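You operate a simulated robot arm through the tools that you are given. There is no shell and no other tool.

Carry out the task below with a simulated robot arm. There is one attempt and no reset: what you move stays moved.

JOB
Bleed and unclamp the leak jig, move its valve to FAULT and mop the puddle off the bench.
Fine: bleed first, then orange lever to OFF; keep the jig dry; FAULT is the cell of the green tray; use the purple cloth and put it back. Set down upright: what you pick out.

It is judged by the outcome, as a careful person would: the job done as asked, and still so three seconds after it is handed in. It fails if anything else is knocked over, pushed out of place, dropped, spilled or broken. Flat cloth is picked up by pressing the open fingertips on it (5 to 10 N) and closing them slowly along it; thin cloth reads only 2 to 8 mm in the jaws.

ROBOT AND FRAMES
A 7-joint arm with a two-finger parallel gripper on a trunk, on a base that moves. Base frame: it is fixed to the floor where the robot stands at the start and does not move with it; the origin is under the middle of the robot, x ahead of it, y to its left, z up; the surface under the hand at the start is at about z = 800. Units: mm, rad, N and s.
It reaches about 1147 mm from its shoulder. Its first joint turns from -2.897 to 2.897 rad. Places, roughly: FAULT cell of the green tray [500, -400, 800]; bleed key [500, -200, 800]; blue pressure knob [600, 0, 800]; blue tank key [500, 300, 800]; grey bench [800, -500, 400]; leak jig [600, -100, 800]; orange lever [600, -200, 900]; teal tank key [500, 100, 800]; white tank key [500, 100, 800]; yellow tank key [500, 200, 800]. Payload 3.43 kg.
The tool frame sits at the grasp point between the pads (the TCP): z along the fingers, y along the line on which they close. The tips reach 30 mm beyond it. The gripper opens to 94 mm. The fingers are 28 mm wide and 10 mm thick; the gripper's body (50 by 96 mm) begins 55 mm behind the TCP.
Orientation is told as [roll, pitch, yaw] about the base's x, y, z axes, in that order, counted from this pose: with the fingers straight down and closing along the base's y, the tool's x points along the base's -x, its y along +y and its z along -z.

CONTROLS
- The arm moves only by the tool play_rows. Its argument "steps" is a list of rows, each an object (a shift or turn left out is 0, a gripper value left out holds the last) with "dp": the shift along the tool's x, y, z in units of 500 mm (1.0 is 500 mm), a list of three; "rotation": the turn, a rotation vector about the tool's x, y, z in units of 180 degrees (1.0 is 180 degrees), a list of three; "jaw": the gripper command, from -1 (shut) to 1 (fully open), values between in proportion. In form: [{"dp": [tx, ty, tz], "rotation": [rx, ry, rz], "jaw": jaw}, ...]. A call has 1 to 20 rows; each row is the pose to reach, as a shift and turn from the pose commanded when the call began, along the tool's axes at that moment. A call with a number of a shift or a turn outside -1 to 1 is refused whole. A row lasts 0.2 s, in which the tool goes at most 50 mm and 0.15 rad; a call with a longer step from one row to the next is refused whole, and so is a gripper value outside its range. A pose out of reach is approached as far as the arm can. The call stops where the force on the tool passes 90 N (or 10 N more than at its start, if that is more) or the arm is blocked; 0.2 s more then pass. The fingers move at their own pace (about 45 mm/s each) and stop on an object; they squeeze with about 37 N. The grip force told is the motor's: it shows also when the fingers shut on nothing. Time passes only in rows, and 0.2 s behind the last, so rows that repeat a pose let the fingers close. The reply holds the time, the measured pose of the TCP, the force on the tool along the base axes, the opening and the grip force, in the units named above and with some noise, with the torque about the TCP (base axes, N m) and any sound that the robot's microphone picked up.
- Cameras (640 x 400 px; columns grow to the right, rows downward): "scene" is now at [11.4, 180.5, 1388.7]; the picture's right is [-0.59, -0.81, 0.00], its down [-0.47, 0.34, -0.82] and it looks along [0.66, -0.48, -0.57] (base axes); focal length 255 px, centre (320, 200). "wrist" rides on the gripper at [76, 14, -103] in the tool frame; the picture's right is [-0.18, 0.98, 0.00], its down [-0.75, -0.14, -0.64] and it looks along [-0.63, -0.12, 0.77] (tool axes); focal length 243 px, centre (320, 200). There is no depth. A picture from a camera that has moved, and an enlarged one, comes with that camera's place and axes in the base frame and with its lens.
- camera(camera): a new picture of that camera. It takes no simulated time.
- roll_base(legs): drives the robot by 1 to 6 legs, each [ahead, turn to the left] in mm and rad, along the robot's own axes; the way and the turn of a leg run together, so that a leg with both is an arc; at most 1500 mm and 3.142 rad a leg. The arm and the cameras ride along, it lands a little off, and it stops where it bumps. It gives what a move gives.
- turn_head(pan, tilt): turns the head with the scene camera to pan (to the left, within 2.094 rad either way) and tilt (down, from -0.506 to 1.204), counted from straight ahead of the robot. It gives what a move gives.
- close_up(camera, box): a new picture of the part [left, top, right, bottom] of that camera's present view, enlarged. It takes no simulated time.
- finish_job(): hands the job in; it is judged then, once.

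Nothing tells you exact positions but the pictures and the camera data. Unless the task says otherwise, let go and move clear before handing in.

The tools are called as a command line: name --argument value ..., lists and objects as JSON in quotes. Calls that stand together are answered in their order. play_rows: Moves the arm, as the interface text tells. Its arguments: {"type":"object","properties":{"steps":{"type":"array","items":{"type":"object","properties":{"dp":{"type":"array","items":{"type":"number"}},"rotation":{"type":"array","items":{"type":"number"}},"jaw":{"type":"number"}}}}},"required":["steps"]} The other tools are called the same way: roll_base (legs) drives the base; turn_head (pan, tilt) turns the head that bears the scene camera; camera (camera) takes a picture; close_up (camera, box) takes an enlarged picture of a part of a camera's view; finish_job () hands the job in.

At the start:

```text
time_s: 0.0
eef_pos: [541.0, -414.4, 1229.4]
tcp_rot: [0.001, 0.001, 0.009]
force: [0.4, 0.0, -0.7]
torque: [0.01, 0.03, 0.03]
opening: 94.4
grip_force: 0.0
robot x, y, heading: [-0.8, -3.3, -0.003]
head pan, tilt (commanded): [-0.627, 0.611]
```

scene: 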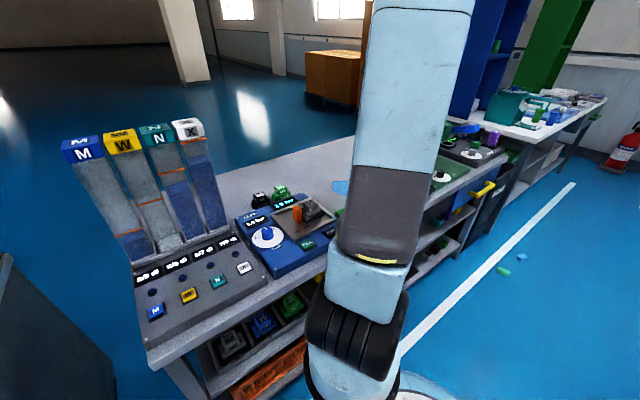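
wrist: 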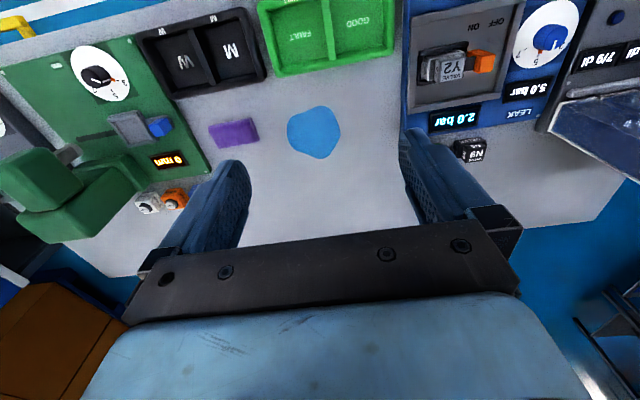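

I see the bench from above: the blue leak jig with a valve "Y2" in it, the green tray with FAULT/GOOD cells, a blue puddle and a purple cloth. I'll take enlarged pictures before moving anything.

close_up --camera "wrist" --box '[380, 0, 640, 180]'

close_up --camera "wrist" --box '[180, 0, 420, 170]'

close_up --camera "scene" --box '[200, 160, 380, 300]'

```text
2.22 times, centred on (510, 90) of wrist
camera zoom: at [464.5, -400.7, 1331.7], right [0.18, 0.98, 0.0], down [0.76, -0.14, 0.64], along [0.63, -0.11, -0.77], focal length 539 px, centre (-102, 444)
```

zoom: 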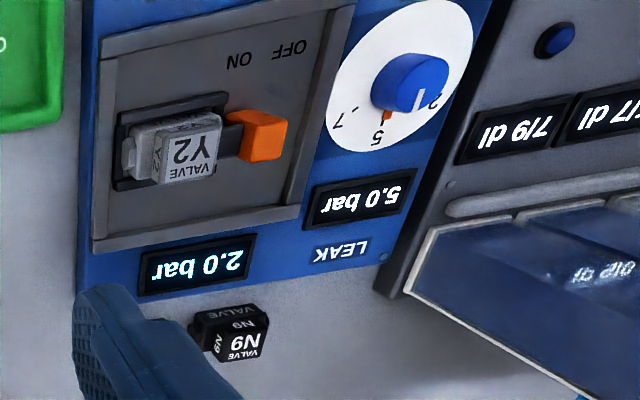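

```text
2.35 times, centred on (300, 85) of wrist
camera zoom: at [464.5, -400.7, 1331.7], right [0.18, 0.98, 0.0], down [0.76, -0.14, 0.64], along [0.63, -0.11, -0.77], focal length 571 px, centre (367, 471)
```

zoom: 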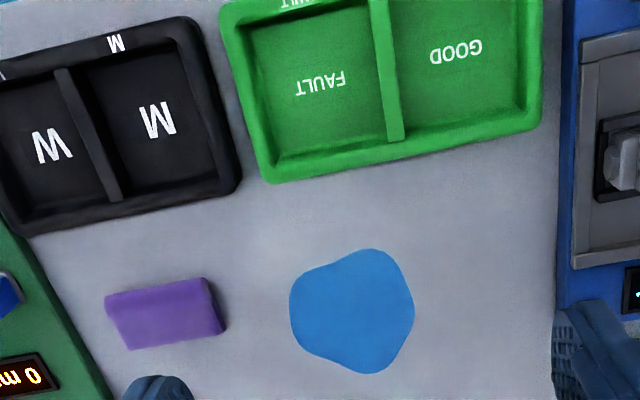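

```text
2.86 times, centred on (290, 230) of scene
camera zoom: at [11.4, 180.5, 1388.7], right [-0.59, -0.81, 0.0], down [-0.47, 0.34, -0.82], along [0.66, -0.48, -0.57], focal length 729 px, centre (406, 114)
```

zoom: 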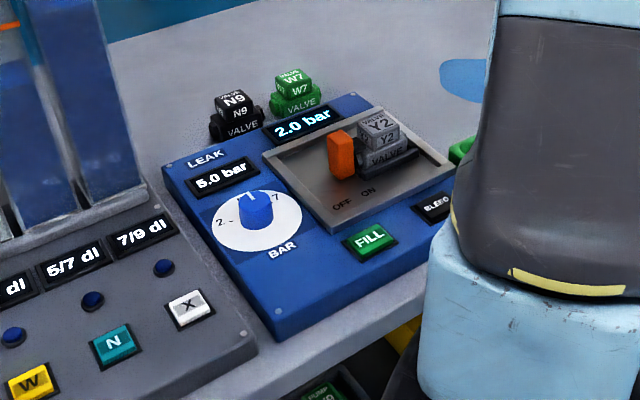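

The jig holds valve Y2 at 2.0 bar, with FILL and BLEED keys on its near side, partly hidden by the arm. I'll move the hand back and over towards the jig, high up, to see it better.

play_rows --steps '[{"dp": [0.03525, 0.066, 0.0]}, {"dp": [0.0705, 0.132, 0.0]}, {"dp": [0.10575, 0.198, 0.0]}, {"dp": [0.141, 0.264, 0.0]}, {"dp": [0.17625, 0.33, 0.0]}, {"dp": [0.2115, 0.396, 0.0]}, {"dp": [0.24675, 0.462, 0.0]}, {"dp": [0.282, 0.528, 0.0]}]'

camera --camera "wrist"

camera --camera "scene"

```text
time_s: 1.8
eef_pos: [397.6, -150.2, 1227.3]
tcp_rot: [-0.001, 0.001, 0.008]
force: [0.2, 0.4, 0.2]
torque: [0.03, -0.02, 0.0]
opening: 93.6
grip_force: 0.0
robot x, y, heading: [-2.6, -4.1, -0.001]
head pan, tilt (commanded): [-0.627, 0.611]
```

```text
taken
camera wrist: at [321.8, -136.5, 1332.1], right [0.18, 0.98, 0.0], down [0.76, -0.14, 0.64], along [0.63, -0.11, -0.77], focal length 243 px, centre (320, 200)
```

wrist: 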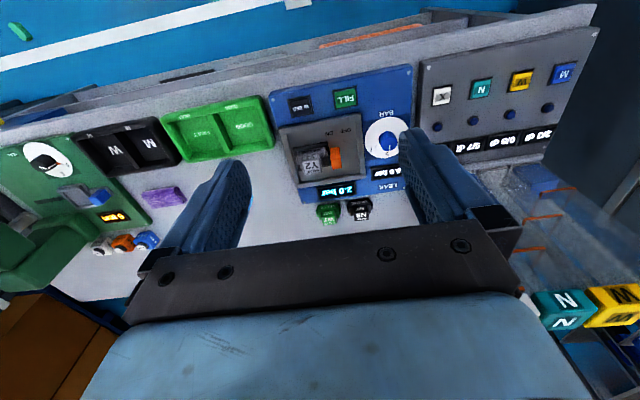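

```text
taken
camera scene: at [11.6, 180.3, 1388.7], right [-0.59, -0.81, 0.0], down [-0.47, 0.34, -0.82], along [0.66, -0.48, -0.57], focal length 255 px, centre (320, 200)
```

scene: 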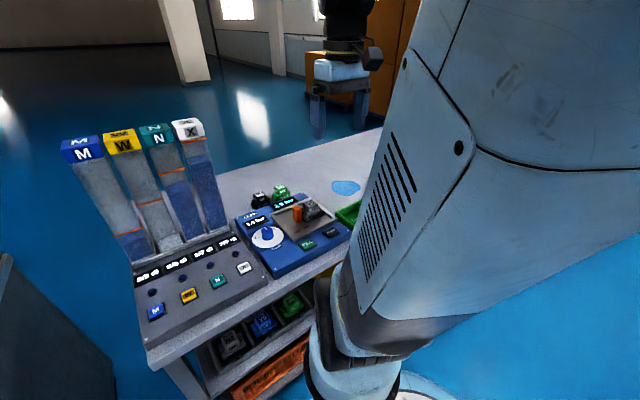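

close_up --camera "wrist" --box '[260, 60, 420, 230]'

close_up --camera "wrist" --box '[60, 90, 290, 240]'

close_up --camera "scene" --box '[225, 160, 385, 280]'

```text
2.35 times, centred on (340, 145) of wrist
camera zoom: at [321.8, -136.5, 1332.1], right [0.18, 0.98, 0.0], down [0.76, -0.14, 0.64], along [0.63, -0.11, -0.77], focal length 571 px, centre (273, 329)
```

zoom: 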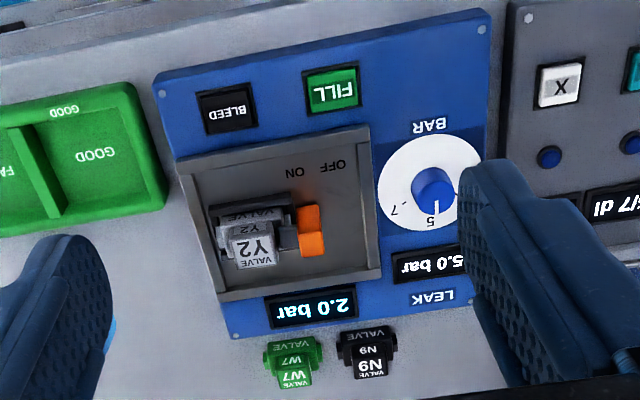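

```text
2.67 times, centred on (175, 165) of wrist
camera zoom: at [321.8, -136.5, 1332.1], right [0.18, 0.98, 0.0], down [0.76, -0.14, 0.64], along [0.63, -0.11, -0.77], focal length 647 px, centre (707, 293)
```

zoom: 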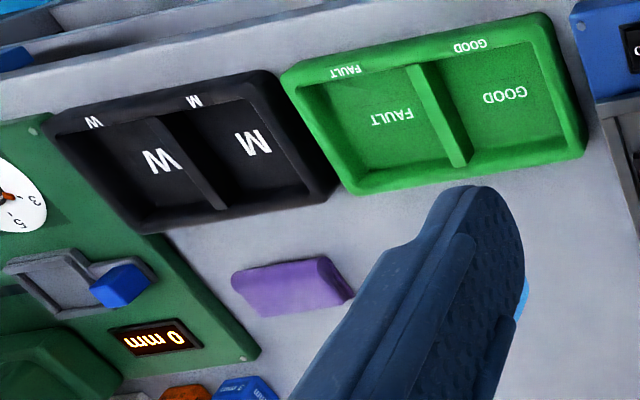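

```text
3.33 times, centred on (305, 220) of scene
camera zoom: at [11.6, 180.3, 1388.7], right [-0.59, -0.81, 0.0], down [-0.47, 0.34, -0.82], along [0.66, -0.48, -0.57], focal length 851 px, centre (370, 133)
```

zoom: 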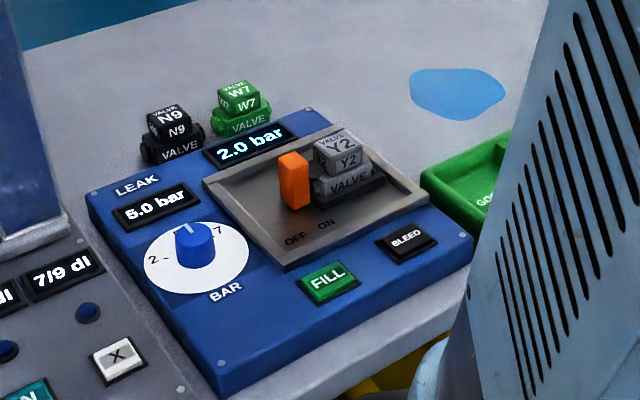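

The layout is clear now: BLEED key at about (481, -205, 838), valve Y2 top at about (587, -200, 895), and the orange lever at about (594, -150, 893), sliding towards +y for OFF. I'll shut the fingers and go above the BLEED key for a closer look.

play_rows --steps '[{"dp": [-0.0209, -0.0138, 0.065], "jaw": -1}, {"dp": [-0.0418, -0.0277, 0.13], "jaw": -1}, {"dp": [-0.0626, -0.0415, 0.195], "jaw": -1}, {"dp": [-0.0835, -0.0553, 0.26], "jaw": -1}, {"dp": [-0.1044, -0.0691, 0.325], "jaw": -1}, {"dp": [-0.1253, -0.083, 0.39], "jaw": -1}, {"dp": [-0.1461, -0.0968, 0.455], "jaw": -1}, {"dp": [-0.167, -0.1106, 0.515], "jaw": -1}]'

camera --camera "wrist"

camera --camera "scene"

```text
time_s: 3.6
eef_pos: [480.2, -204.8, 970.3]
tcp_rot: [0.0, 0.0, 0.007]
force: [0.4, 0.1, 0.0]
torque: [0.02, -0.06, -0.01]
opening: 0.0
grip_force: 33.6
robot x, y, heading: [2.4, -5.6, 0.0]
head pan, tilt (commanded): [-0.627, 0.611]
```

```text
taken
camera wrist: at [404.2, -191.8, 1074.7], right [0.18, 0.98, 0.0], down [0.75, -0.14, 0.64], along [0.63, -0.11, -0.77], focal length 243 px, centre (320, 200)
```

wrist: 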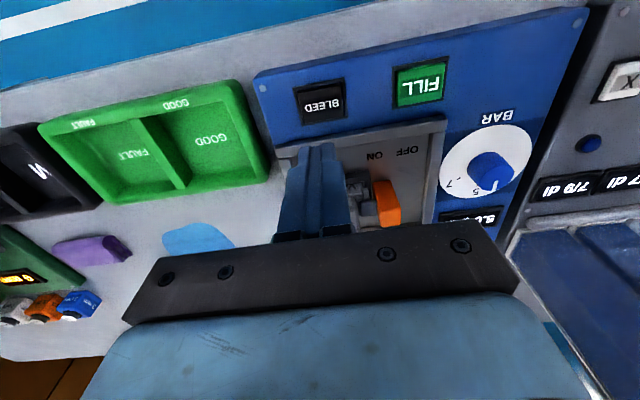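

```text
taken
camera scene: at [10.8, 180.7, 1388.7], right [-0.59, -0.81, 0.0], down [-0.46, 0.34, -0.82], along [0.66, -0.48, -0.57], focal length 255 px, centre (320, 200)
```

scene: 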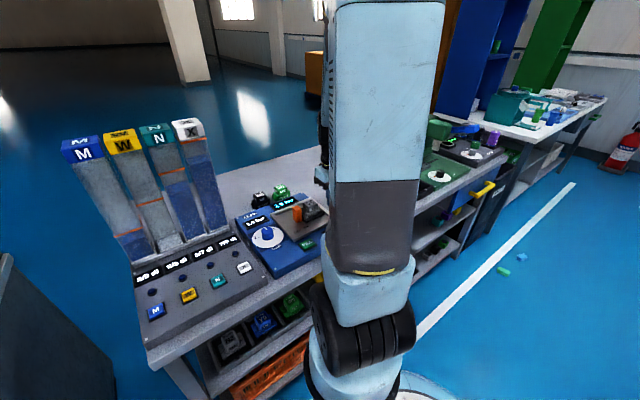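

The closed fingertips are right above the BLEED key. I'll descend to just over it and then press in small steps.

play_rows --steps '[{"dp": [0.003, 0, 0.06]}, {"dp": [0.003, 0, 0.12]}, {"dp": [0.003, 0, 0.16]}, {"dp": [0.003, 0, 0.18]}, {"dp": [0.003, 0, 0.188]}]'

camera --camera "wrist"

```text
time_s: 4.8
eef_pos: [479.6, -207.8, 876.9]
tcp_rot: [0.001, 0.001, 0.009]
force: [-0.7, 0.1, 0.2]
torque: [0.01, 0.0, 0.01]
opening: 0.0
grip_force: 33.2
robot x, y, heading: [-0.9, 0.9, 0.004]
head pan, tilt (commanded): [-0.627, 0.611]
```

```text
taken
camera wrist: at [403.6, -192.6, 980.3], right [0.18, 0.98, 0.0], down [0.75, -0.13, 0.64], along [0.63, -0.11, -0.77], focal length 243 px, centre (320, 200)
```

wrist: 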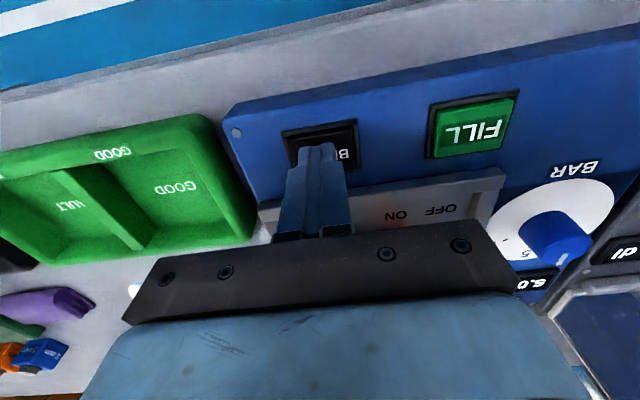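

Tips are about 9 mm above the key and centred. Now I press slowly.

play_rows --steps '[{"dp": [0, 0, 0.006]}, {"dp": [0, 0, 0.012]}, {"dp": [0, 0, 0.016]}, {"dp": [0, 0, 0.018]}, {"dp": [0, 0, 0.02]}]'

```text
time_s: 6.0
eef_pos: [480.5, -206.7, 866.3]
tcp_rot: [0.001, 0.0, 0.006]
force: [-1.2, -2.0, 6.6]
torque: [-0.03, -0.01, 0.01]
opening: 0.0
grip_force: 33.0
robot x, y, heading: [-2.8, -5.8, 0.003]
head pan, tilt (commanded): [-0.627, 0.611]
heard: click
```

Force 6.6 N and a click were reported; I'll check the pressure display.

camera --camera "scene"

close_up --camera "scene" --box '[225, 180, 335, 270]'

```text
taken
camera scene: at [11.2, 180.5, 1388.7], right [-0.59, -0.81, 0.0], down [-0.46, 0.34, -0.82], along [0.66, -0.48, -0.57], focal length 255 px, centre (320, 200)
```

scene: 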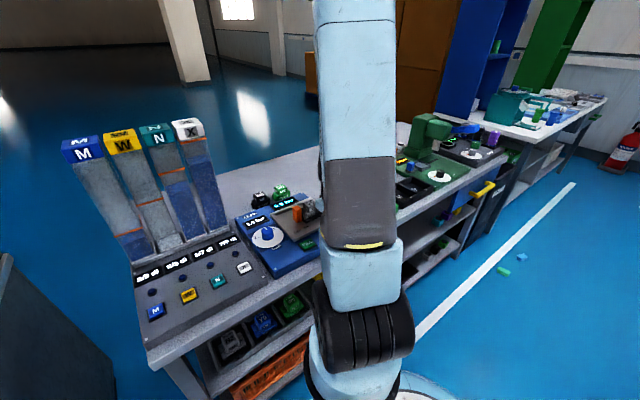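

```text
4.44 times, centred on (280, 225) of scene
camera zoom: at [11.2, 180.5, 1388.7], right [-0.59, -0.81, 0.0], down [-0.46, 0.34, -0.82], along [0.66, -0.48, -0.57], focal length 1134 px, centre (498, 89)
```

zoom: 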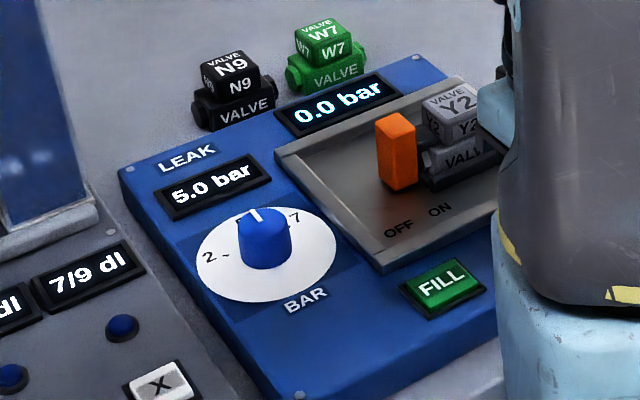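

The display now reads 0.0 bar, so the jig is bled. I'll lift straight up, then shift over to look at the lever and valve from close.

play_rows --steps '[{"dp": [0, 0, -0.08]}, {"dp": [0, 0, -0.16]}, {"dp": [0, 0, -0.24]}, {"dp": [-0.06, -0.03, -0.27]}, {"dp": [-0.12, -0.06, -0.27]}]'

camera --camera "wrist"

close_up --camera "wrist" --box '[300, 60, 500, 230]'

```text
time_s: 7.2
eef_pos: [539.8, -235.7, 1001.3]
tcp_rot: [0.0, -0.001, 0.008]
force: [-0.2, 0.0, -0.1]
torque: [-0.03, -0.02, 0.05]
opening: 0.1
grip_force: 32.9
robot x, y, heading: [4.2, -2.3, -0.002]
head pan, tilt (commanded): [-0.627, 0.611]
```

```text
taken
camera wrist: at [463.6, -221.6, 1106.5], right [0.18, 0.98, 0.0], down [0.76, -0.14, 0.64], along [0.63, -0.11, -0.77], focal length 243 px, centre (320, 200)
```

wrist: 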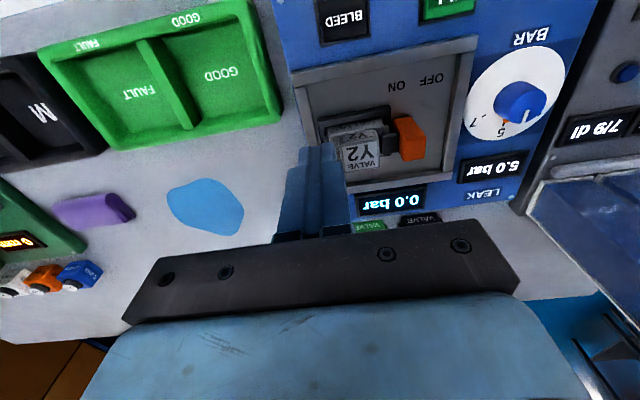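

```text
2.35 times, centred on (400, 145) of wrist
camera zoom: at [463.6, -221.6, 1106.5], right [0.18, 0.98, 0.0], down [0.76, -0.14, 0.64], along [0.63, -0.11, -0.77], focal length 571 px, centre (132, 329)
```

zoom: 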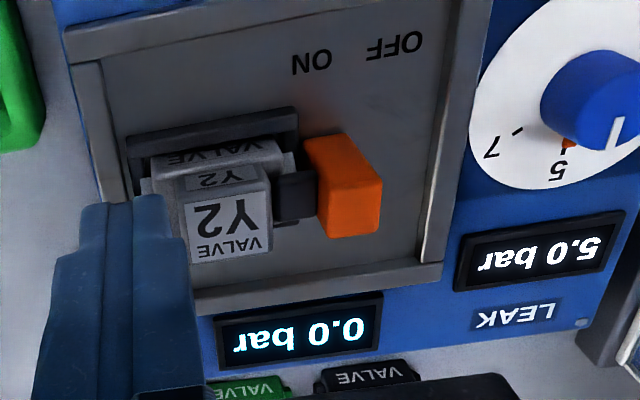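

The lever is an orange block about 24 x 20 mm, carrying a dark clamp jaw that presses on the valve; it slides towards +y to OFF. I'll turn the hand 90 degrees so the fingers straddle it front and back, above it first.

play_rows --steps '[{"dp": [-0.009, 0.015, 0], "rotation": [0, 0, -0.0455], "jaw": 0.3}, {"dp": [-0.018, 0.03, 0], "rotation": [0, 0, -0.091], "jaw": 0.3}, {"dp": [-0.027, 0.045, 0], "rotation": [0, 0, -0.1365], "jaw": 0.3}, {"dp": [-0.036, 0.06, 0], "rotation": [0, 0, -0.182], "jaw": 0.3}, {"dp": [-0.045, 0.075, 0], "rotation": [0, 0, -0.2275], "jaw": 0.3}, {"dp": [-0.054, 0.09, 0], "rotation": [0, 0, -0.273], "jaw": 0.3}, {"dp": [-0.063, 0.105, 0], "rotation": [0, 0, -0.3185], "jaw": 0.3}, {"dp": [-0.072, 0.12, 0], "rotation": [0, 0, -0.364], "jaw": 0.3}, {"dp": [-0.081, 0.135, 0], "rotation": [0, 0, -0.4095], "jaw": 0.3}, {"dp": [-0.09, 0.15, 0], "rotation": [0, 0, -0.455], "jaw": 0.3}, {"dp": [-0.1, 0.166, 0], "rotation": [0, 0, -0.5], "jaw": 0.3}]'

camera --camera "wrist"

camera --camera "scene"

```text
time_s: 9.6
eef_pos: [588.1, -151.9, 1001.7]
tcp_rot: [0.001, 0.0, 1.581]
force: [0.3, 0.2, -1.0]
torque: [-0.02, 0.03, 0.01]
opening: 61.2
grip_force: 0.0
robot x, y, heading: [2.8, -5.2, 0.001]
head pan, tilt (commanded): [-0.627, 0.611]
```

```text
taken
camera wrist: at [575.5, -228.6, 1105.7], right [-0.98, 0.17, 0.0], down [0.13, 0.76, 0.64], along [0.11, 0.63, -0.77], focal length 243 px, centre (320, 200)
```

wrist: 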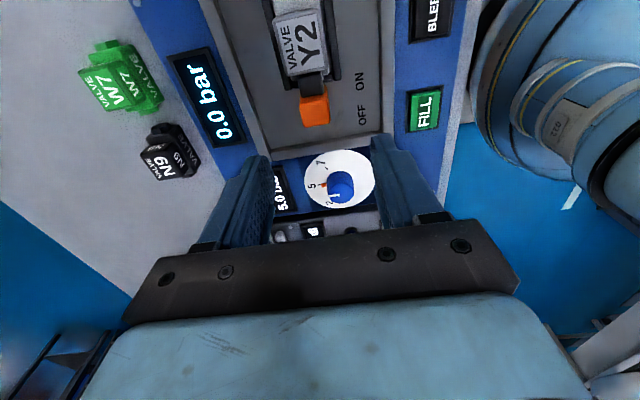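

```text
taken
camera scene: at [11.4, 180.5, 1388.7], right [-0.59, -0.81, 0.0], down [-0.47, 0.34, -0.82], along [0.66, -0.48, -0.57], focal length 255 px, centre (320, 200)
```

scene: 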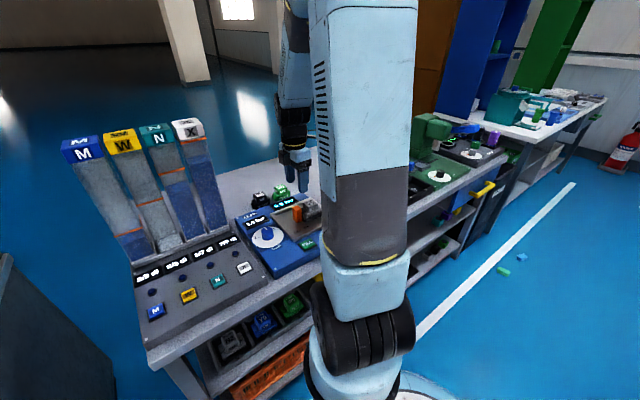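

The hand is above the lever with fingers front and back. A close look to align the middle of the fingers with the lever.

close_up --camera "wrist" --box '[220, 0, 420, 170]'

```text
2.35 times, centred on (320, 85) of wrist
camera zoom: at [575.5, -228.6, 1105.7], right [-0.98, 0.17, 0.0], down [0.13, 0.76, 0.64], along [0.11, 0.63, -0.77], focal length 571 px, centre (320, 471)
```

zoom: 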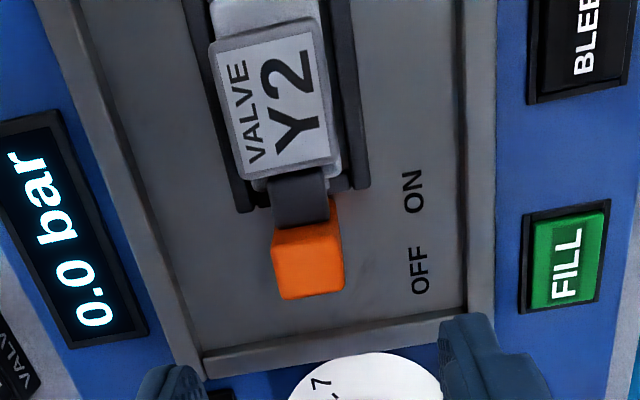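

Lever centre is about (592, -153.5), top at about z = 893. I'll come down around it and close.

play_rows --steps '[{"dp": [0.003, -0.008, 0.06]}, {"dp": [0.003, -0.008, 0.12]}, {"dp": [0.003, -0.008, 0.17]}, {"dp": [0.003, -0.008, 0.2]}, {"dp": [0.003, -0.008, 0.21]}]'

camera --camera "wrist"

```text
time_s: 10.8
eef_pos: [593.4, -154.7, 896.5]
tcp_rot: [0.0, -0.001, 1.58]
force: [0.7, 0.3, 0.0]
torque: [0.0, -0.02, 0.04]
opening: 61.3
grip_force: 0.0
robot x, y, heading: [-1.9, -7.0, 0.004]
head pan, tilt (commanded): [-0.627, 0.611]
```

```text
taken
camera wrist: at [580.3, -230.2, 1000.4], right [-0.98, 0.18, 0.0], down [0.14, 0.75, 0.64], along [0.11, 0.63, -0.77], focal length 243 px, centre (320, 200)
```

wrist: 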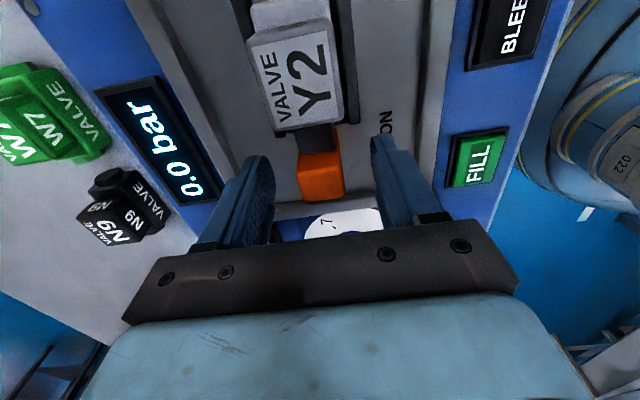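

The lever is centred between the fingers. Closing on it now.

play_rows --steps '[{"jaw": -1}, {"jaw": -1}, {"jaw": -1}, {"jaw": -1}]'

```text
time_s: 11.8
eef_pos: [593.4, -154.0, 897.2]
tcp_rot: [0.0, 0.0, 1.579]
force: [-1.2, -0.1, -3.0]
torque: [-0.07, -0.1, 0.37]
opening: 25.6
grip_force: 44.4
robot x, y, heading: [-3.0, -2.6, -0.004]
head pan, tilt (commanded): [-0.627, 0.611]
```

Gripped at 25.6 mm. Now I slide it gently towards +y (OFF).

play_rows --steps '[{"dp": [-0.008, 0, 0]}, {"dp": [-0.016, 0, 0]}, {"dp": [-0.024, 0, 0]}]'

```text
time_s: 12.6
eef_pos: [594.2, -143.0, 897.1]
tcp_rot: [0.001, 0.0, 1.58]
force: [0.0, -1.0, -5.8]
torque: [-1.05, -0.09, 0.32]
opening: 25.6
grip_force: 45.3
robot x, y, heading: [-3.5, -2.4, 0.0]
head pan, tilt (commanded): [-0.627, 0.611]
```

The force is small, but a torque about x is building, which hints it may be hinged rather than sliding. Let me look before going on.

camera --camera "wrist"

close_up --camera "wrist" --box '[220, 60, 420, 220]'

close_up --camera "scene" --box '[225, 160, 345, 260]'

```text
taken
camera wrist: at [580.0, -217.8, 1000.6], right [-0.98, 0.18, 0.0], down [0.14, 0.75, 0.64], along [0.11, 0.63, -0.77], focal length 243 px, centre (320, 200)
```

wrist: 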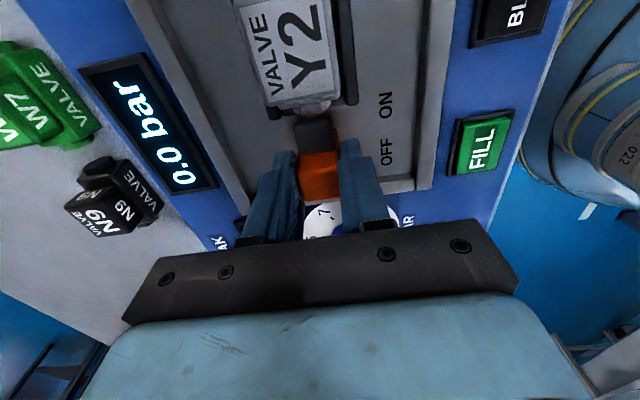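

```text
2.50 times, centred on (320, 140) of wrist
camera zoom: at [580.0, -217.8, 1000.6], right [-0.98, 0.18, 0.0], down [0.14, 0.75, 0.64], along [0.11, 0.63, -0.77], focal length 606 px, centre (320, 350)
```

zoom: 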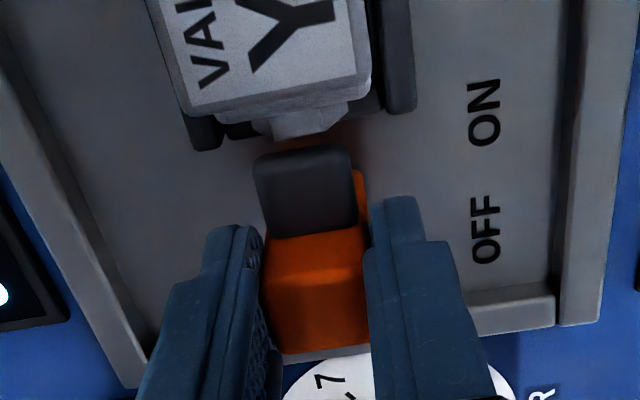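

```text
4.00 times, centred on (285, 210) of scene
camera zoom: at [11.6, 180.5, 1388.7], right [-0.59, -0.81, 0.0], down [-0.47, 0.34, -0.82], along [0.66, -0.48, -0.57], focal length 1021 px, centre (460, 160)
```

zoom: 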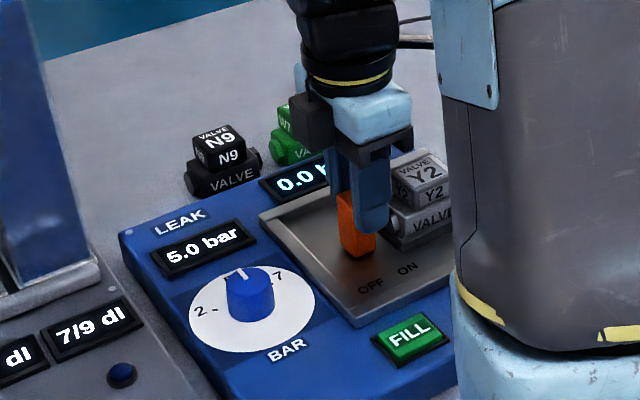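

close_up --camera "scene" --box '[290, 190, 340, 240]'

```text
8.00 times, centred on (315, 215) of scene
camera zoom: at [11.6, 180.5, 1388.7], right [-0.59, -0.81, 0.0], down [-0.47, 0.34, -0.82], along [0.66, -0.48, -0.57], focal length 2042 px, centre (360, 80)
```

zoom: 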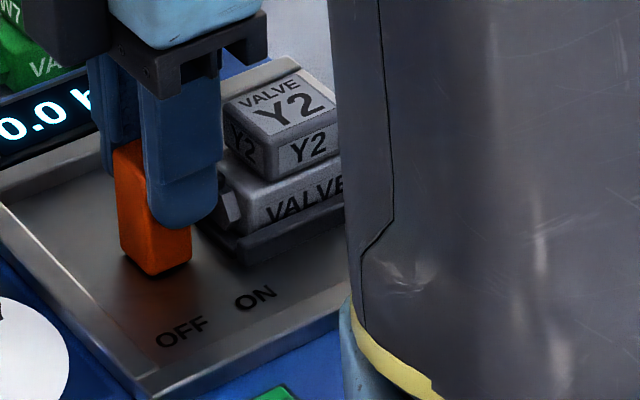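

The lever's base moved the same 11 mm, so it is a slider. I'll keep sliding to OFF in small steps.

play_rows --steps '[{"dp": [-0.008, 0, 0]}, {"dp": [-0.016, 0, 0]}, {"dp": [-0.024, 0, 0]}, {"dp": [-0.032, 0, 0]}]'

close_up --camera "scene" --box '[275, 180, 345, 240]'

camera --camera "wrist"

```text
time_s: 13.6
eef_pos: [593.3, -125.9, 896.8]
tcp_rot: [0.0, 0.0, 1.577]
force: [1.2, -12.4, 0.3]
torque: [0.27, 0.1, 0.45]
opening: 25.6
grip_force: 45.1
robot x, y, heading: [-1.5, -8.2, -0.001]
head pan, tilt (commanded): [-0.627, 0.611]
```

```text
6.67 times, centred on (310, 210) of scene
camera zoom: at [11.6, 180.1, 1388.7], right [-0.59, -0.81, 0.0], down [-0.47, 0.34, -0.82], along [0.66, -0.48, -0.57], focal length 1702 px, centre (387, 133)
```

zoom: 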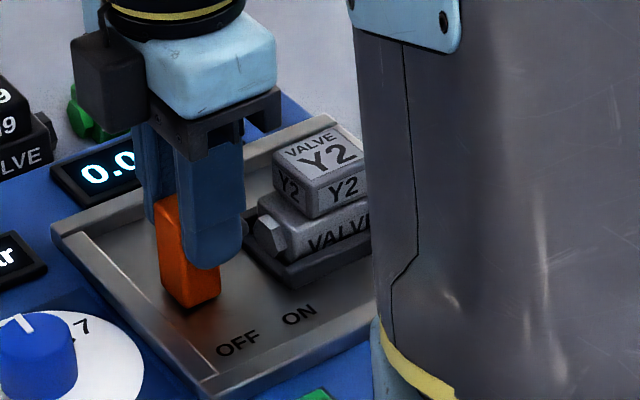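

```text
taken
camera wrist: at [579.8, -203.0, 1000.6], right [-0.98, 0.18, 0.0], down [0.14, 0.76, 0.64], along [0.11, 0.63, -0.77], focal length 243 px, centre (320, 200)
```

wrist: 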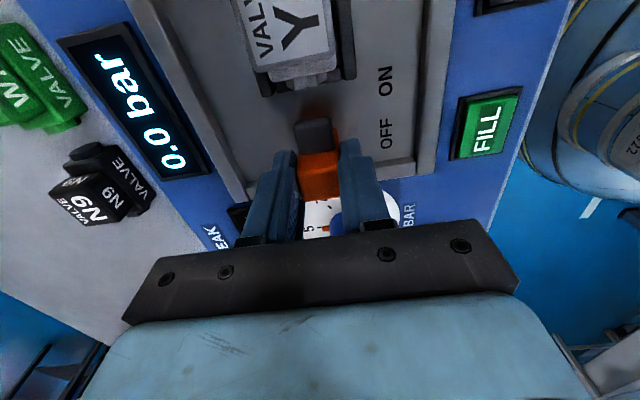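

The force has risen to 12 N along y; I'll go a few mm further to see whether that is the end stop.

play_rows --steps '[{"dp": [-0.004, 0, 0]}, {"dp": [-0.006, 0, 0]}, {"dp": [-0.006, 0, 0]}]'

```text
time_s: 14.4
eef_pos: [593.4, -124.2, 897.4]
tcp_rot: [0.0, 0.0, 1.577]
force: [3.3, -32.1, 2.5]
torque: [-0.81, 0.45, 0.61]
opening: 25.7
grip_force: 45.1
robot x, y, heading: [-2.6, -3.1, 0.002]
head pan, tilt (commanded): [-0.627, 0.611]
```

That is the end stop (32 N), so the lever is fully at OFF. I'll ease the push, release and lift clear.

play_rows --steps '[{"dp": [0.004, 0, 0]}, {"dp": [0.004, 0, 0], "jaw": 0.2}, {"dp": [0.004, 0, 0], "jaw": 0.2}, {"dp": [0.004, 0, 0], "jaw": 0.2}, {"dp": [0.004, 0, -0.06]}, {"dp": [0.004, 0, -0.14]}, {"dp": [0.004, 0, -0.22]}]'

camera --camera "wrist"

close_up --camera "wrist" --box '[200, 0, 440, 200]'

close_up --camera "scene" --box '[265, 170, 345, 250]'

```text
time_s: 16.0
eef_pos: [592.7, -124.8, 1006.8]
tcp_rot: [0.001, 0.001, 1.58]
force: [0.7, -0.5, -0.4]
torque: [0.02, 0.04, -0.01]
opening: 56.0
grip_force: 0.1
robot x, y, heading: [-1.8, -6.6, 0.001]
head pan, tilt (commanded): [-0.627, 0.611]
```

```text
taken
camera wrist: at [579.2, -201.1, 1110.2], right [-0.98, 0.18, 0.0], down [0.14, 0.75, 0.64], along [0.11, 0.63, -0.77], focal length 243 px, centre (320, 200)
```

wrist: 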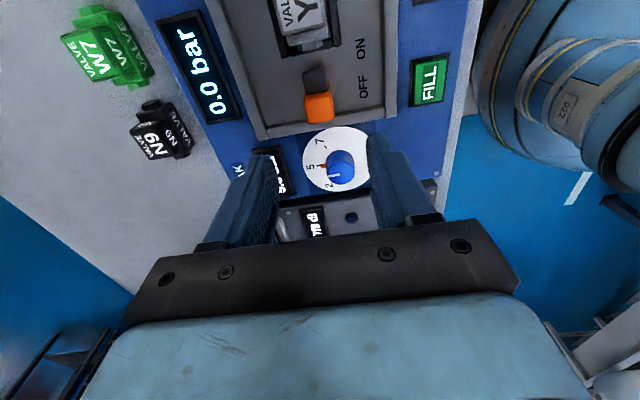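

```text
2.00 times, centred on (320, 100) of wrist
camera zoom: at [579.2, -201.1, 1110.2], right [-0.98, 0.18, 0.0], down [0.14, 0.75, 0.64], along [0.11, 0.63, -0.77], focal length 485 px, centre (320, 400)
```

zoom: 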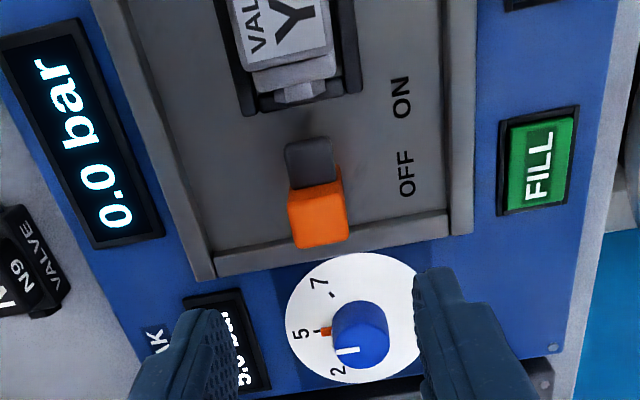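

```text
5.00 times, centred on (305, 210) of scene
camera zoom: at [11.9, 180.4, 1388.7], right [-0.59, -0.81, 0.0], down [-0.47, 0.34, -0.82], along [0.66, -0.48, -0.57], focal length 1276 px, centre (395, 150)
```

zoom: 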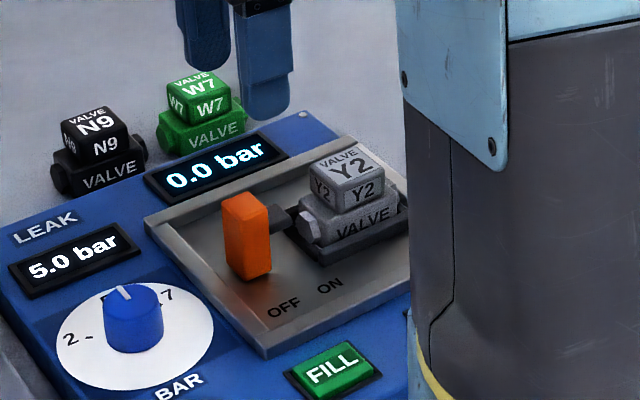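

The lever is at OFF and the clamp jaw has retracted. Now I'll move over the valve Y2 to look at it from above.

play_rows --steps '[{"dp": [0.05, 0, 0]}, {"dp": [0.1, 0, 0]}, {"dp": [0.158, 0.005, 0]}]'

close_up --camera "wrist" --box '[200, 0, 440, 200]'

close_up --camera "scene" --box '[265, 170, 345, 250]'

```text
time_s: 16.8
eef_pos: [591.6, -202.4, 1006.7]
tcp_rot: [0.001, 0.0, 1.577]
force: [0.9, -0.1, 0.3]
torque: [-0.01, 0.01, 0.02]
opening: 56.3
grip_force: 0.0
robot x, y, heading: [1.8, -3.0, -0.003]
head pan, tilt (commanded): [-0.627, 0.611]
```

```text
2.00 times, centred on (320, 100) of wrist
camera zoom: at [577.3, -279.7, 1110.1], right [-0.98, 0.18, 0.0], down [0.13, 0.75, 0.64], along [0.11, 0.63, -0.77], focal length 485 px, centre (320, 400)
```

zoom: 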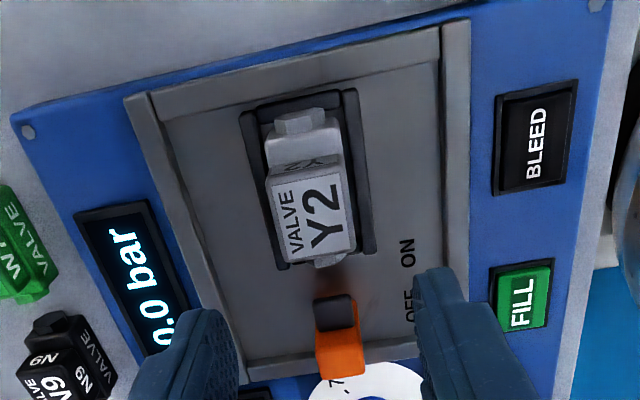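

```text
5.00 times, centred on (305, 210) of scene
camera zoom: at [11.3, 180.8, 1388.6], right [-0.59, -0.81, 0.0], down [-0.47, 0.34, -0.82], along [0.66, -0.48, -0.57], focal length 1276 px, centre (395, 150)
```

zoom: 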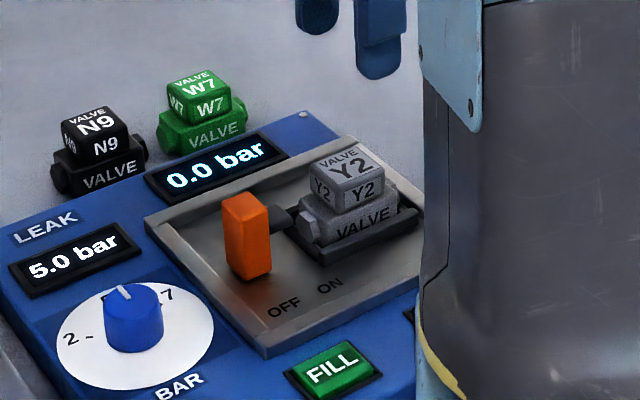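

Valve top centre is about (591, -204). I'll widen the fingers a little and descend around its upper block, stopping above its wider lower body.

play_rows --steps '[{"dp": [0.003, 0, 0.05], "jaw": 0.4}, {"dp": [0.003, 0, 0.11], "jaw": 0.4}, {"dp": [0.003, 0, 0.16], "jaw": 0.4}, {"dp": [0.003, 0, 0.19], "jaw": 0.4}, {"dp": [0.003, 0, 0.2], "jaw": 0.4}]'

camera --camera "wrist"

close_up --camera "scene" --box '[275, 170, 345, 240]'

```text
time_s: 18.0
eef_pos: [591.4, -204.5, 907.1]
tcp_rot: [-0.001, 0.0, 1.576]
force: [0.6, 0.3, -0.2]
torque: [0.01, -0.01, 0.02]
opening: 65.8
grip_force: 0.1
robot x, y, heading: [-0.9, -7.7, 0.002]
head pan, tilt (commanded): [-0.627, 0.611]
```

```text
taken
camera wrist: at [578.2, -281.4, 1010.4], right [-0.98, 0.18, 0.0], down [0.14, 0.75, 0.64], along [0.11, 0.63, -0.77], focal length 243 px, centre (320, 200)
```

wrist: 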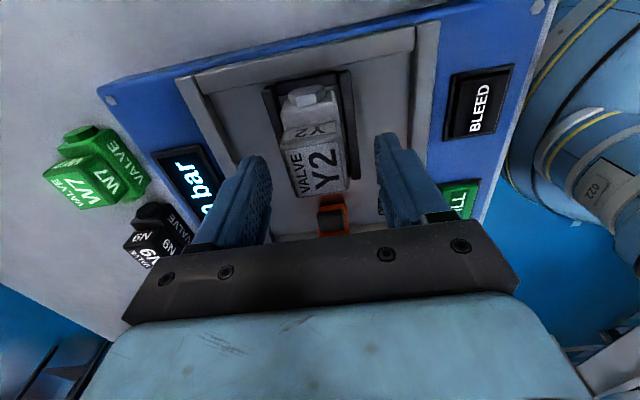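

```text
5.71 times, centred on (310, 205) of scene
camera zoom: at [11.4, 180.6, 1388.7], right [-0.59, -0.81, 0.0], down [-0.47, 0.34, -0.82], along [0.66, -0.48, -0.57], focal length 1458 px, centre (377, 171)
```

zoom: 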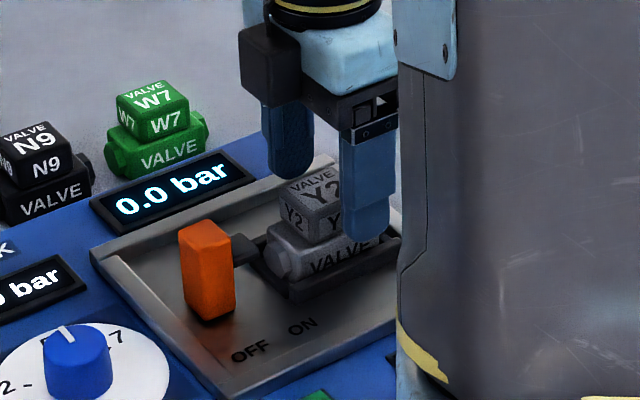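

The upper block is well between the fingers with the tips above the lower body. Closing.

play_rows --steps '[{"jaw": 0.0}, {"jaw": -0.2}, {"jaw": -0.4}, {"jaw": -1}, {"jaw": -1}, {"jaw": -1}]'

camera --camera "wrist"

```text
time_s: 19.4
eef_pos: [592.6, -205.4, 908.0]
tcp_rot: [0.001, -0.001, 1.58]
force: [0.0, 0.4, 0.4]
torque: [0.06, -0.06, 0.03]
opening: 35.4
grip_force: 36.7
robot x, y, heading: [3.4, -6.6, 0.001]
head pan, tilt (commanded): [-0.627, 0.611]
```

```text
taken
camera wrist: at [578.3, -281.6, 1010.6], right [-0.98, 0.18, 0.0], down [0.14, 0.75, 0.64], along [0.11, 0.63, -0.77], focal length 243 px, centre (320, 200)
```

wrist: 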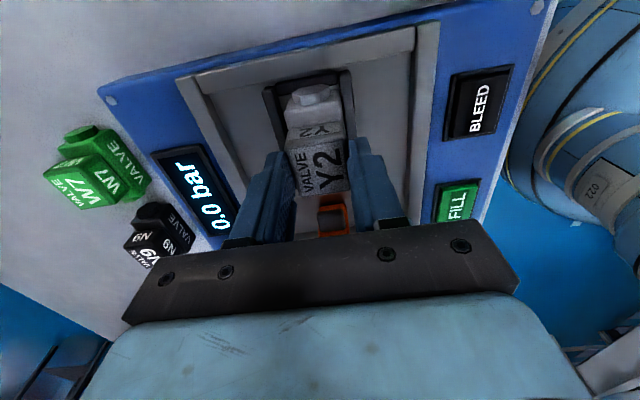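

Gripped at 35.4 mm. I'll lift straight up out of the nest.

play_rows --steps '[{"dp": [0, 0, -0.01]}, {"dp": [0, 0, -0.02]}, {"dp": [0, 0, -0.03]}, {"dp": [0, 0, -0.05]}, {"dp": [0, 0, -0.09]}, {"dp": [0, 0, -0.14]}, {"dp": [0, 0, -0.2]}]'

camera --camera "wrist"

close_up --camera "scene" --box '[265, 150, 345, 240]'

```text
time_s: 21.0
eef_pos: [591.4, -205.4, 1007.2]
tcp_rot: [0.002, 0.0, 1.579]
force: [0.9, -0.4, -1.0]
torque: [-0.03, 0.03, 0.0]
opening: 35.2
grip_force: 37.3
robot x, y, heading: [1.5, -6.4, 0.002]
head pan, tilt (commanded): [-0.627, 0.611]
```

```text
taken
camera wrist: at [578.2, -282.1, 1110.8], right [-0.98, 0.18, 0.0], down [0.14, 0.75, 0.64], along [0.11, 0.63, -0.77], focal length 243 px, centre (320, 200)
```

wrist: 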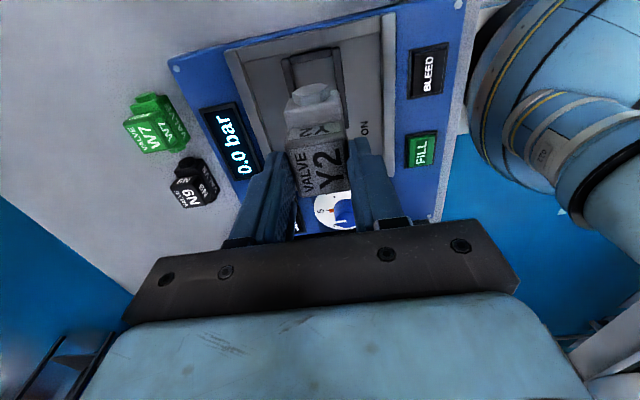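

```text
4.44 times, centred on (305, 195) of scene
camera zoom: at [11.8, 180.4, 1388.7], right [-0.59, -0.81, 0.0], down [-0.47, 0.34, -0.82], along [0.66, -0.48, -0.57], focal length 1134 px, centre (387, 222)
```

zoom: 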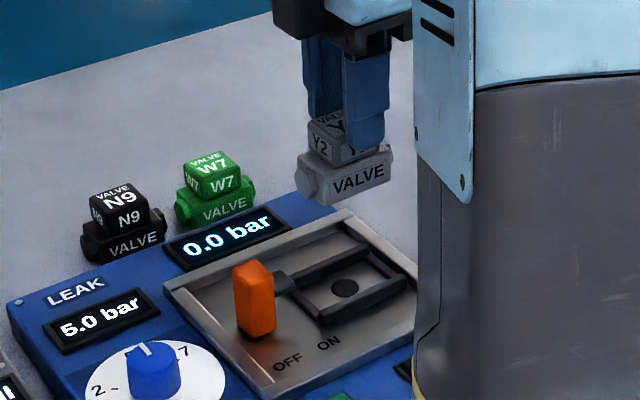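

Valve Y2 is out of the nest and held upright. Now I carry it high over to the green tray's FAULT cell at about (511, -446).

play_rows --steps '[{"dp": [0.06, 0.02, 0]}, {"dp": [0.12, 0.04, 0]}, {"dp": [0.19, 0.063, 0]}, {"dp": [0.26, 0.087, 0]}, {"dp": [0.33, 0.11, 0]}, {"dp": [0.4, 0.133, 0]}, {"dp": [0.45, 0.15, 0]}, {"dp": [0.482, 0.16, 0]}]'

camera --camera "wrist"

camera --camera "scene"

```text
time_s: 22.8
eef_pos: [512.3, -447.1, 1006.3]
tcp_rot: [0.002, 0.001, 1.579]
force: [-0.2, 0.2, -1.0]
torque: [-0.04, 0.0, 0.01]
opening: 35.2
grip_force: 37.2
robot x, y, heading: [-3.0, -4.2, -0.0]
head pan, tilt (commanded): [-0.627, 0.611]
```

```text
taken
camera wrist: at [499.2, -522.4, 1111.1], right [-0.98, 0.18, 0.0], down [0.14, 0.75, 0.64], along [0.11, 0.63, -0.77], focal length 243 px, centre (320, 200)
```

wrist: 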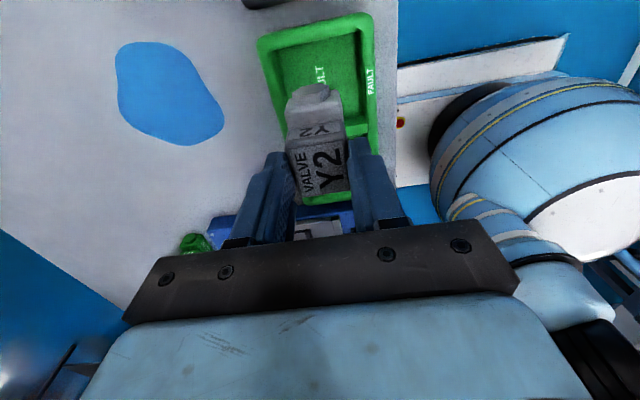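

```text
taken
camera scene: at [11.4, 180.6, 1388.7], right [-0.59, -0.81, 0.0], down [-0.47, 0.34, -0.82], along [0.66, -0.48, -0.57], focal length 255 px, centre (320, 200)
```

scene: 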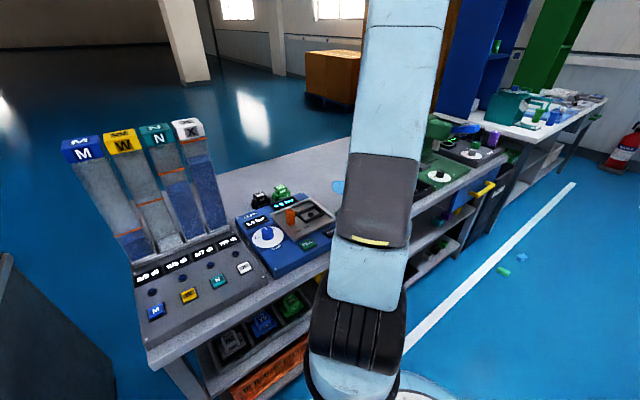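

close_up --camera "wrist" --box '[220, 0, 420, 220]'

```text
1.82 times, centred on (320, 110) of wrist
camera zoom: at [499.2, -522.4, 1111.1], right [-0.98, 0.18, 0.0], down [0.14, 0.75, 0.64], along [0.11, 0.63, -0.77], focal length 441 px, centre (320, 364)
```

zoom: 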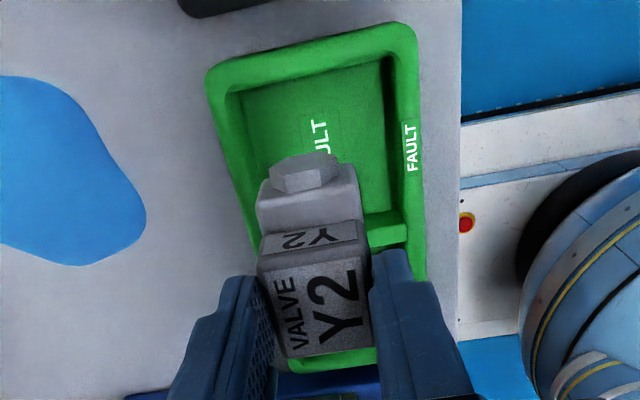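

The cell's inside spans about x 468–554, y -488 to -400, so its middle is (511, -444). I'll centre and lower the valve to just above the floor.

play_rows --steps '[{"dp": [-0.005, 0.002, 0.05]}, {"dp": [-0.005, 0.002, 0.11]}, {"dp": [-0.005, 0.002, 0.17]}, {"dp": [-0.005, 0.002, 0.21]}, {"dp": [-0.005, 0.002, 0.236]}]'

camera --camera "wrist"

close_up --camera "wrist" --box '[200, 0, 440, 220]'

```text
time_s: 24.0
eef_pos: [512.3, -445.1, 888.6]
tcp_rot: [0.0, 0.001, 1.577]
force: [-0.2, -0.1, -1.0]
torque: [0.0, -0.01, 0.01]
opening: 35.1
grip_force: 36.6
robot x, y, heading: [-1.1, -6.8, 0.002]
head pan, tilt (commanded): [-0.627, 0.611]
```

```text
taken
camera wrist: at [498.7, -520.6, 992.5], right [-0.98, 0.18, 0.0], down [0.14, 0.75, 0.64], along [0.11, 0.63, -0.77], focal length 243 px, centre (320, 200)
```

wrist: 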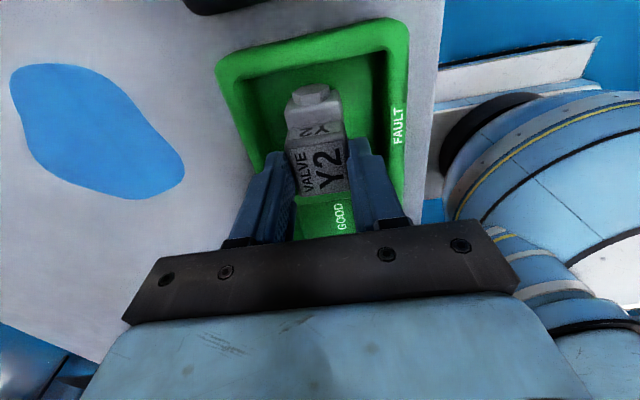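

```text
1.82 times, centred on (320, 110) of wrist
camera zoom: at [498.7, -520.6, 992.5], right [-0.98, 0.18, 0.0], down [0.14, 0.75, 0.64], along [0.11, 0.63, -0.77], focal length 441 px, centre (320, 364)
```

zoom: 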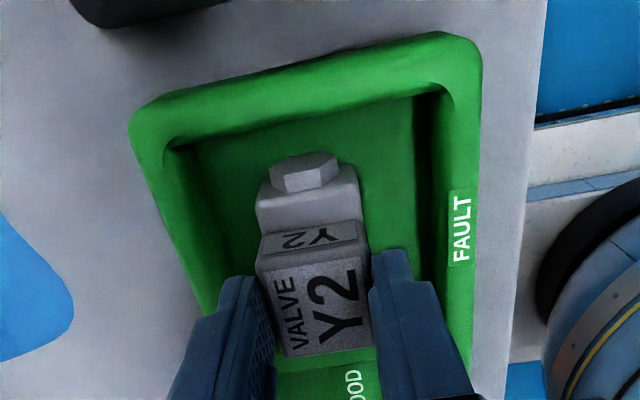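

The valve sits well inside the cell outline. Lowering the last bit slowly until it touches.

play_rows --steps '[{"dp": [0, 0, 0.008]}, {"dp": [0, 0, 0.016]}, {"dp": [0, 0, 0.02]}, {"dp": [0, 0, 0.024]}]'

```text
time_s: 25.0
eef_pos: [511.8, -445.0, 879.2]
tcp_rot: [-0.003, 0.002, 1.578]
force: [1.5, 3.7, 22.6]
torque: [0.64, -0.05, -0.05]
opening: 35.1
grip_force: 37.1
robot x, y, heading: [0.6, -2.2, 0.002]
head pan, tilt (commanded): [-0.627, 0.611]
```

Contact at z = 879 with 22 N, slightly earlier than I estimated. I'll ease up a touch and check that it is on the floor and not on a wall.

play_rows --steps '[{"dp": [0, 0, -0.003]}, {"dp": [0, 0, -0.003]}]'

close_up --camera "wrist" --box '[200, 0, 440, 220]'

camera --camera "scene"

```text
time_s: 25.6
eef_pos: [512.0, -444.2, 878.8]
tcp_rot: [0.002, -0.001, 1.579]
force: [2.9, -0.6, 7.4]
torque: [-0.31, -0.25, 0.07]
opening: 35.1
grip_force: 37.6
robot x, y, heading: [-2.9, -7.0, -0.003]
head pan, tilt (commanded): [-0.627, 0.611]
```

```text
1.82 times, centred on (320, 110) of wrist
camera zoom: at [498.4, -520.9, 982.5], right [-0.98, 0.18, 0.0], down [0.14, 0.75, 0.64], along [0.11, 0.63, -0.77], focal length 441 px, centre (320, 364)
```

zoom: 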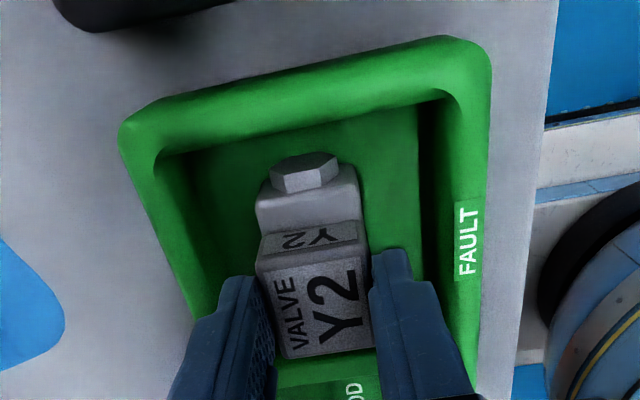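

```text
taken
camera scene: at [11.4, 180.6, 1388.7], right [-0.59, -0.81, 0.0], down [-0.47, 0.34, -0.82], along [0.66, -0.48, -0.57], focal length 255 px, centre (320, 200)
```

scene: 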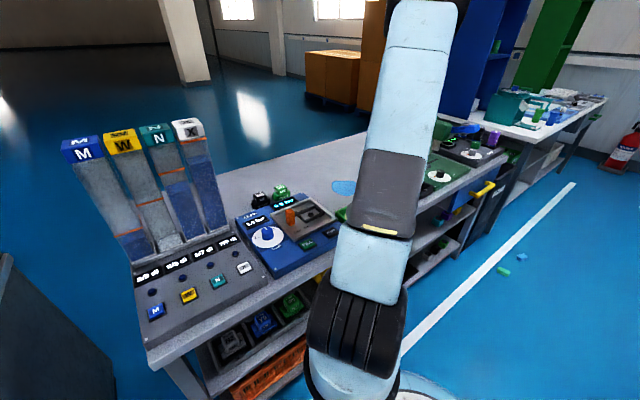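

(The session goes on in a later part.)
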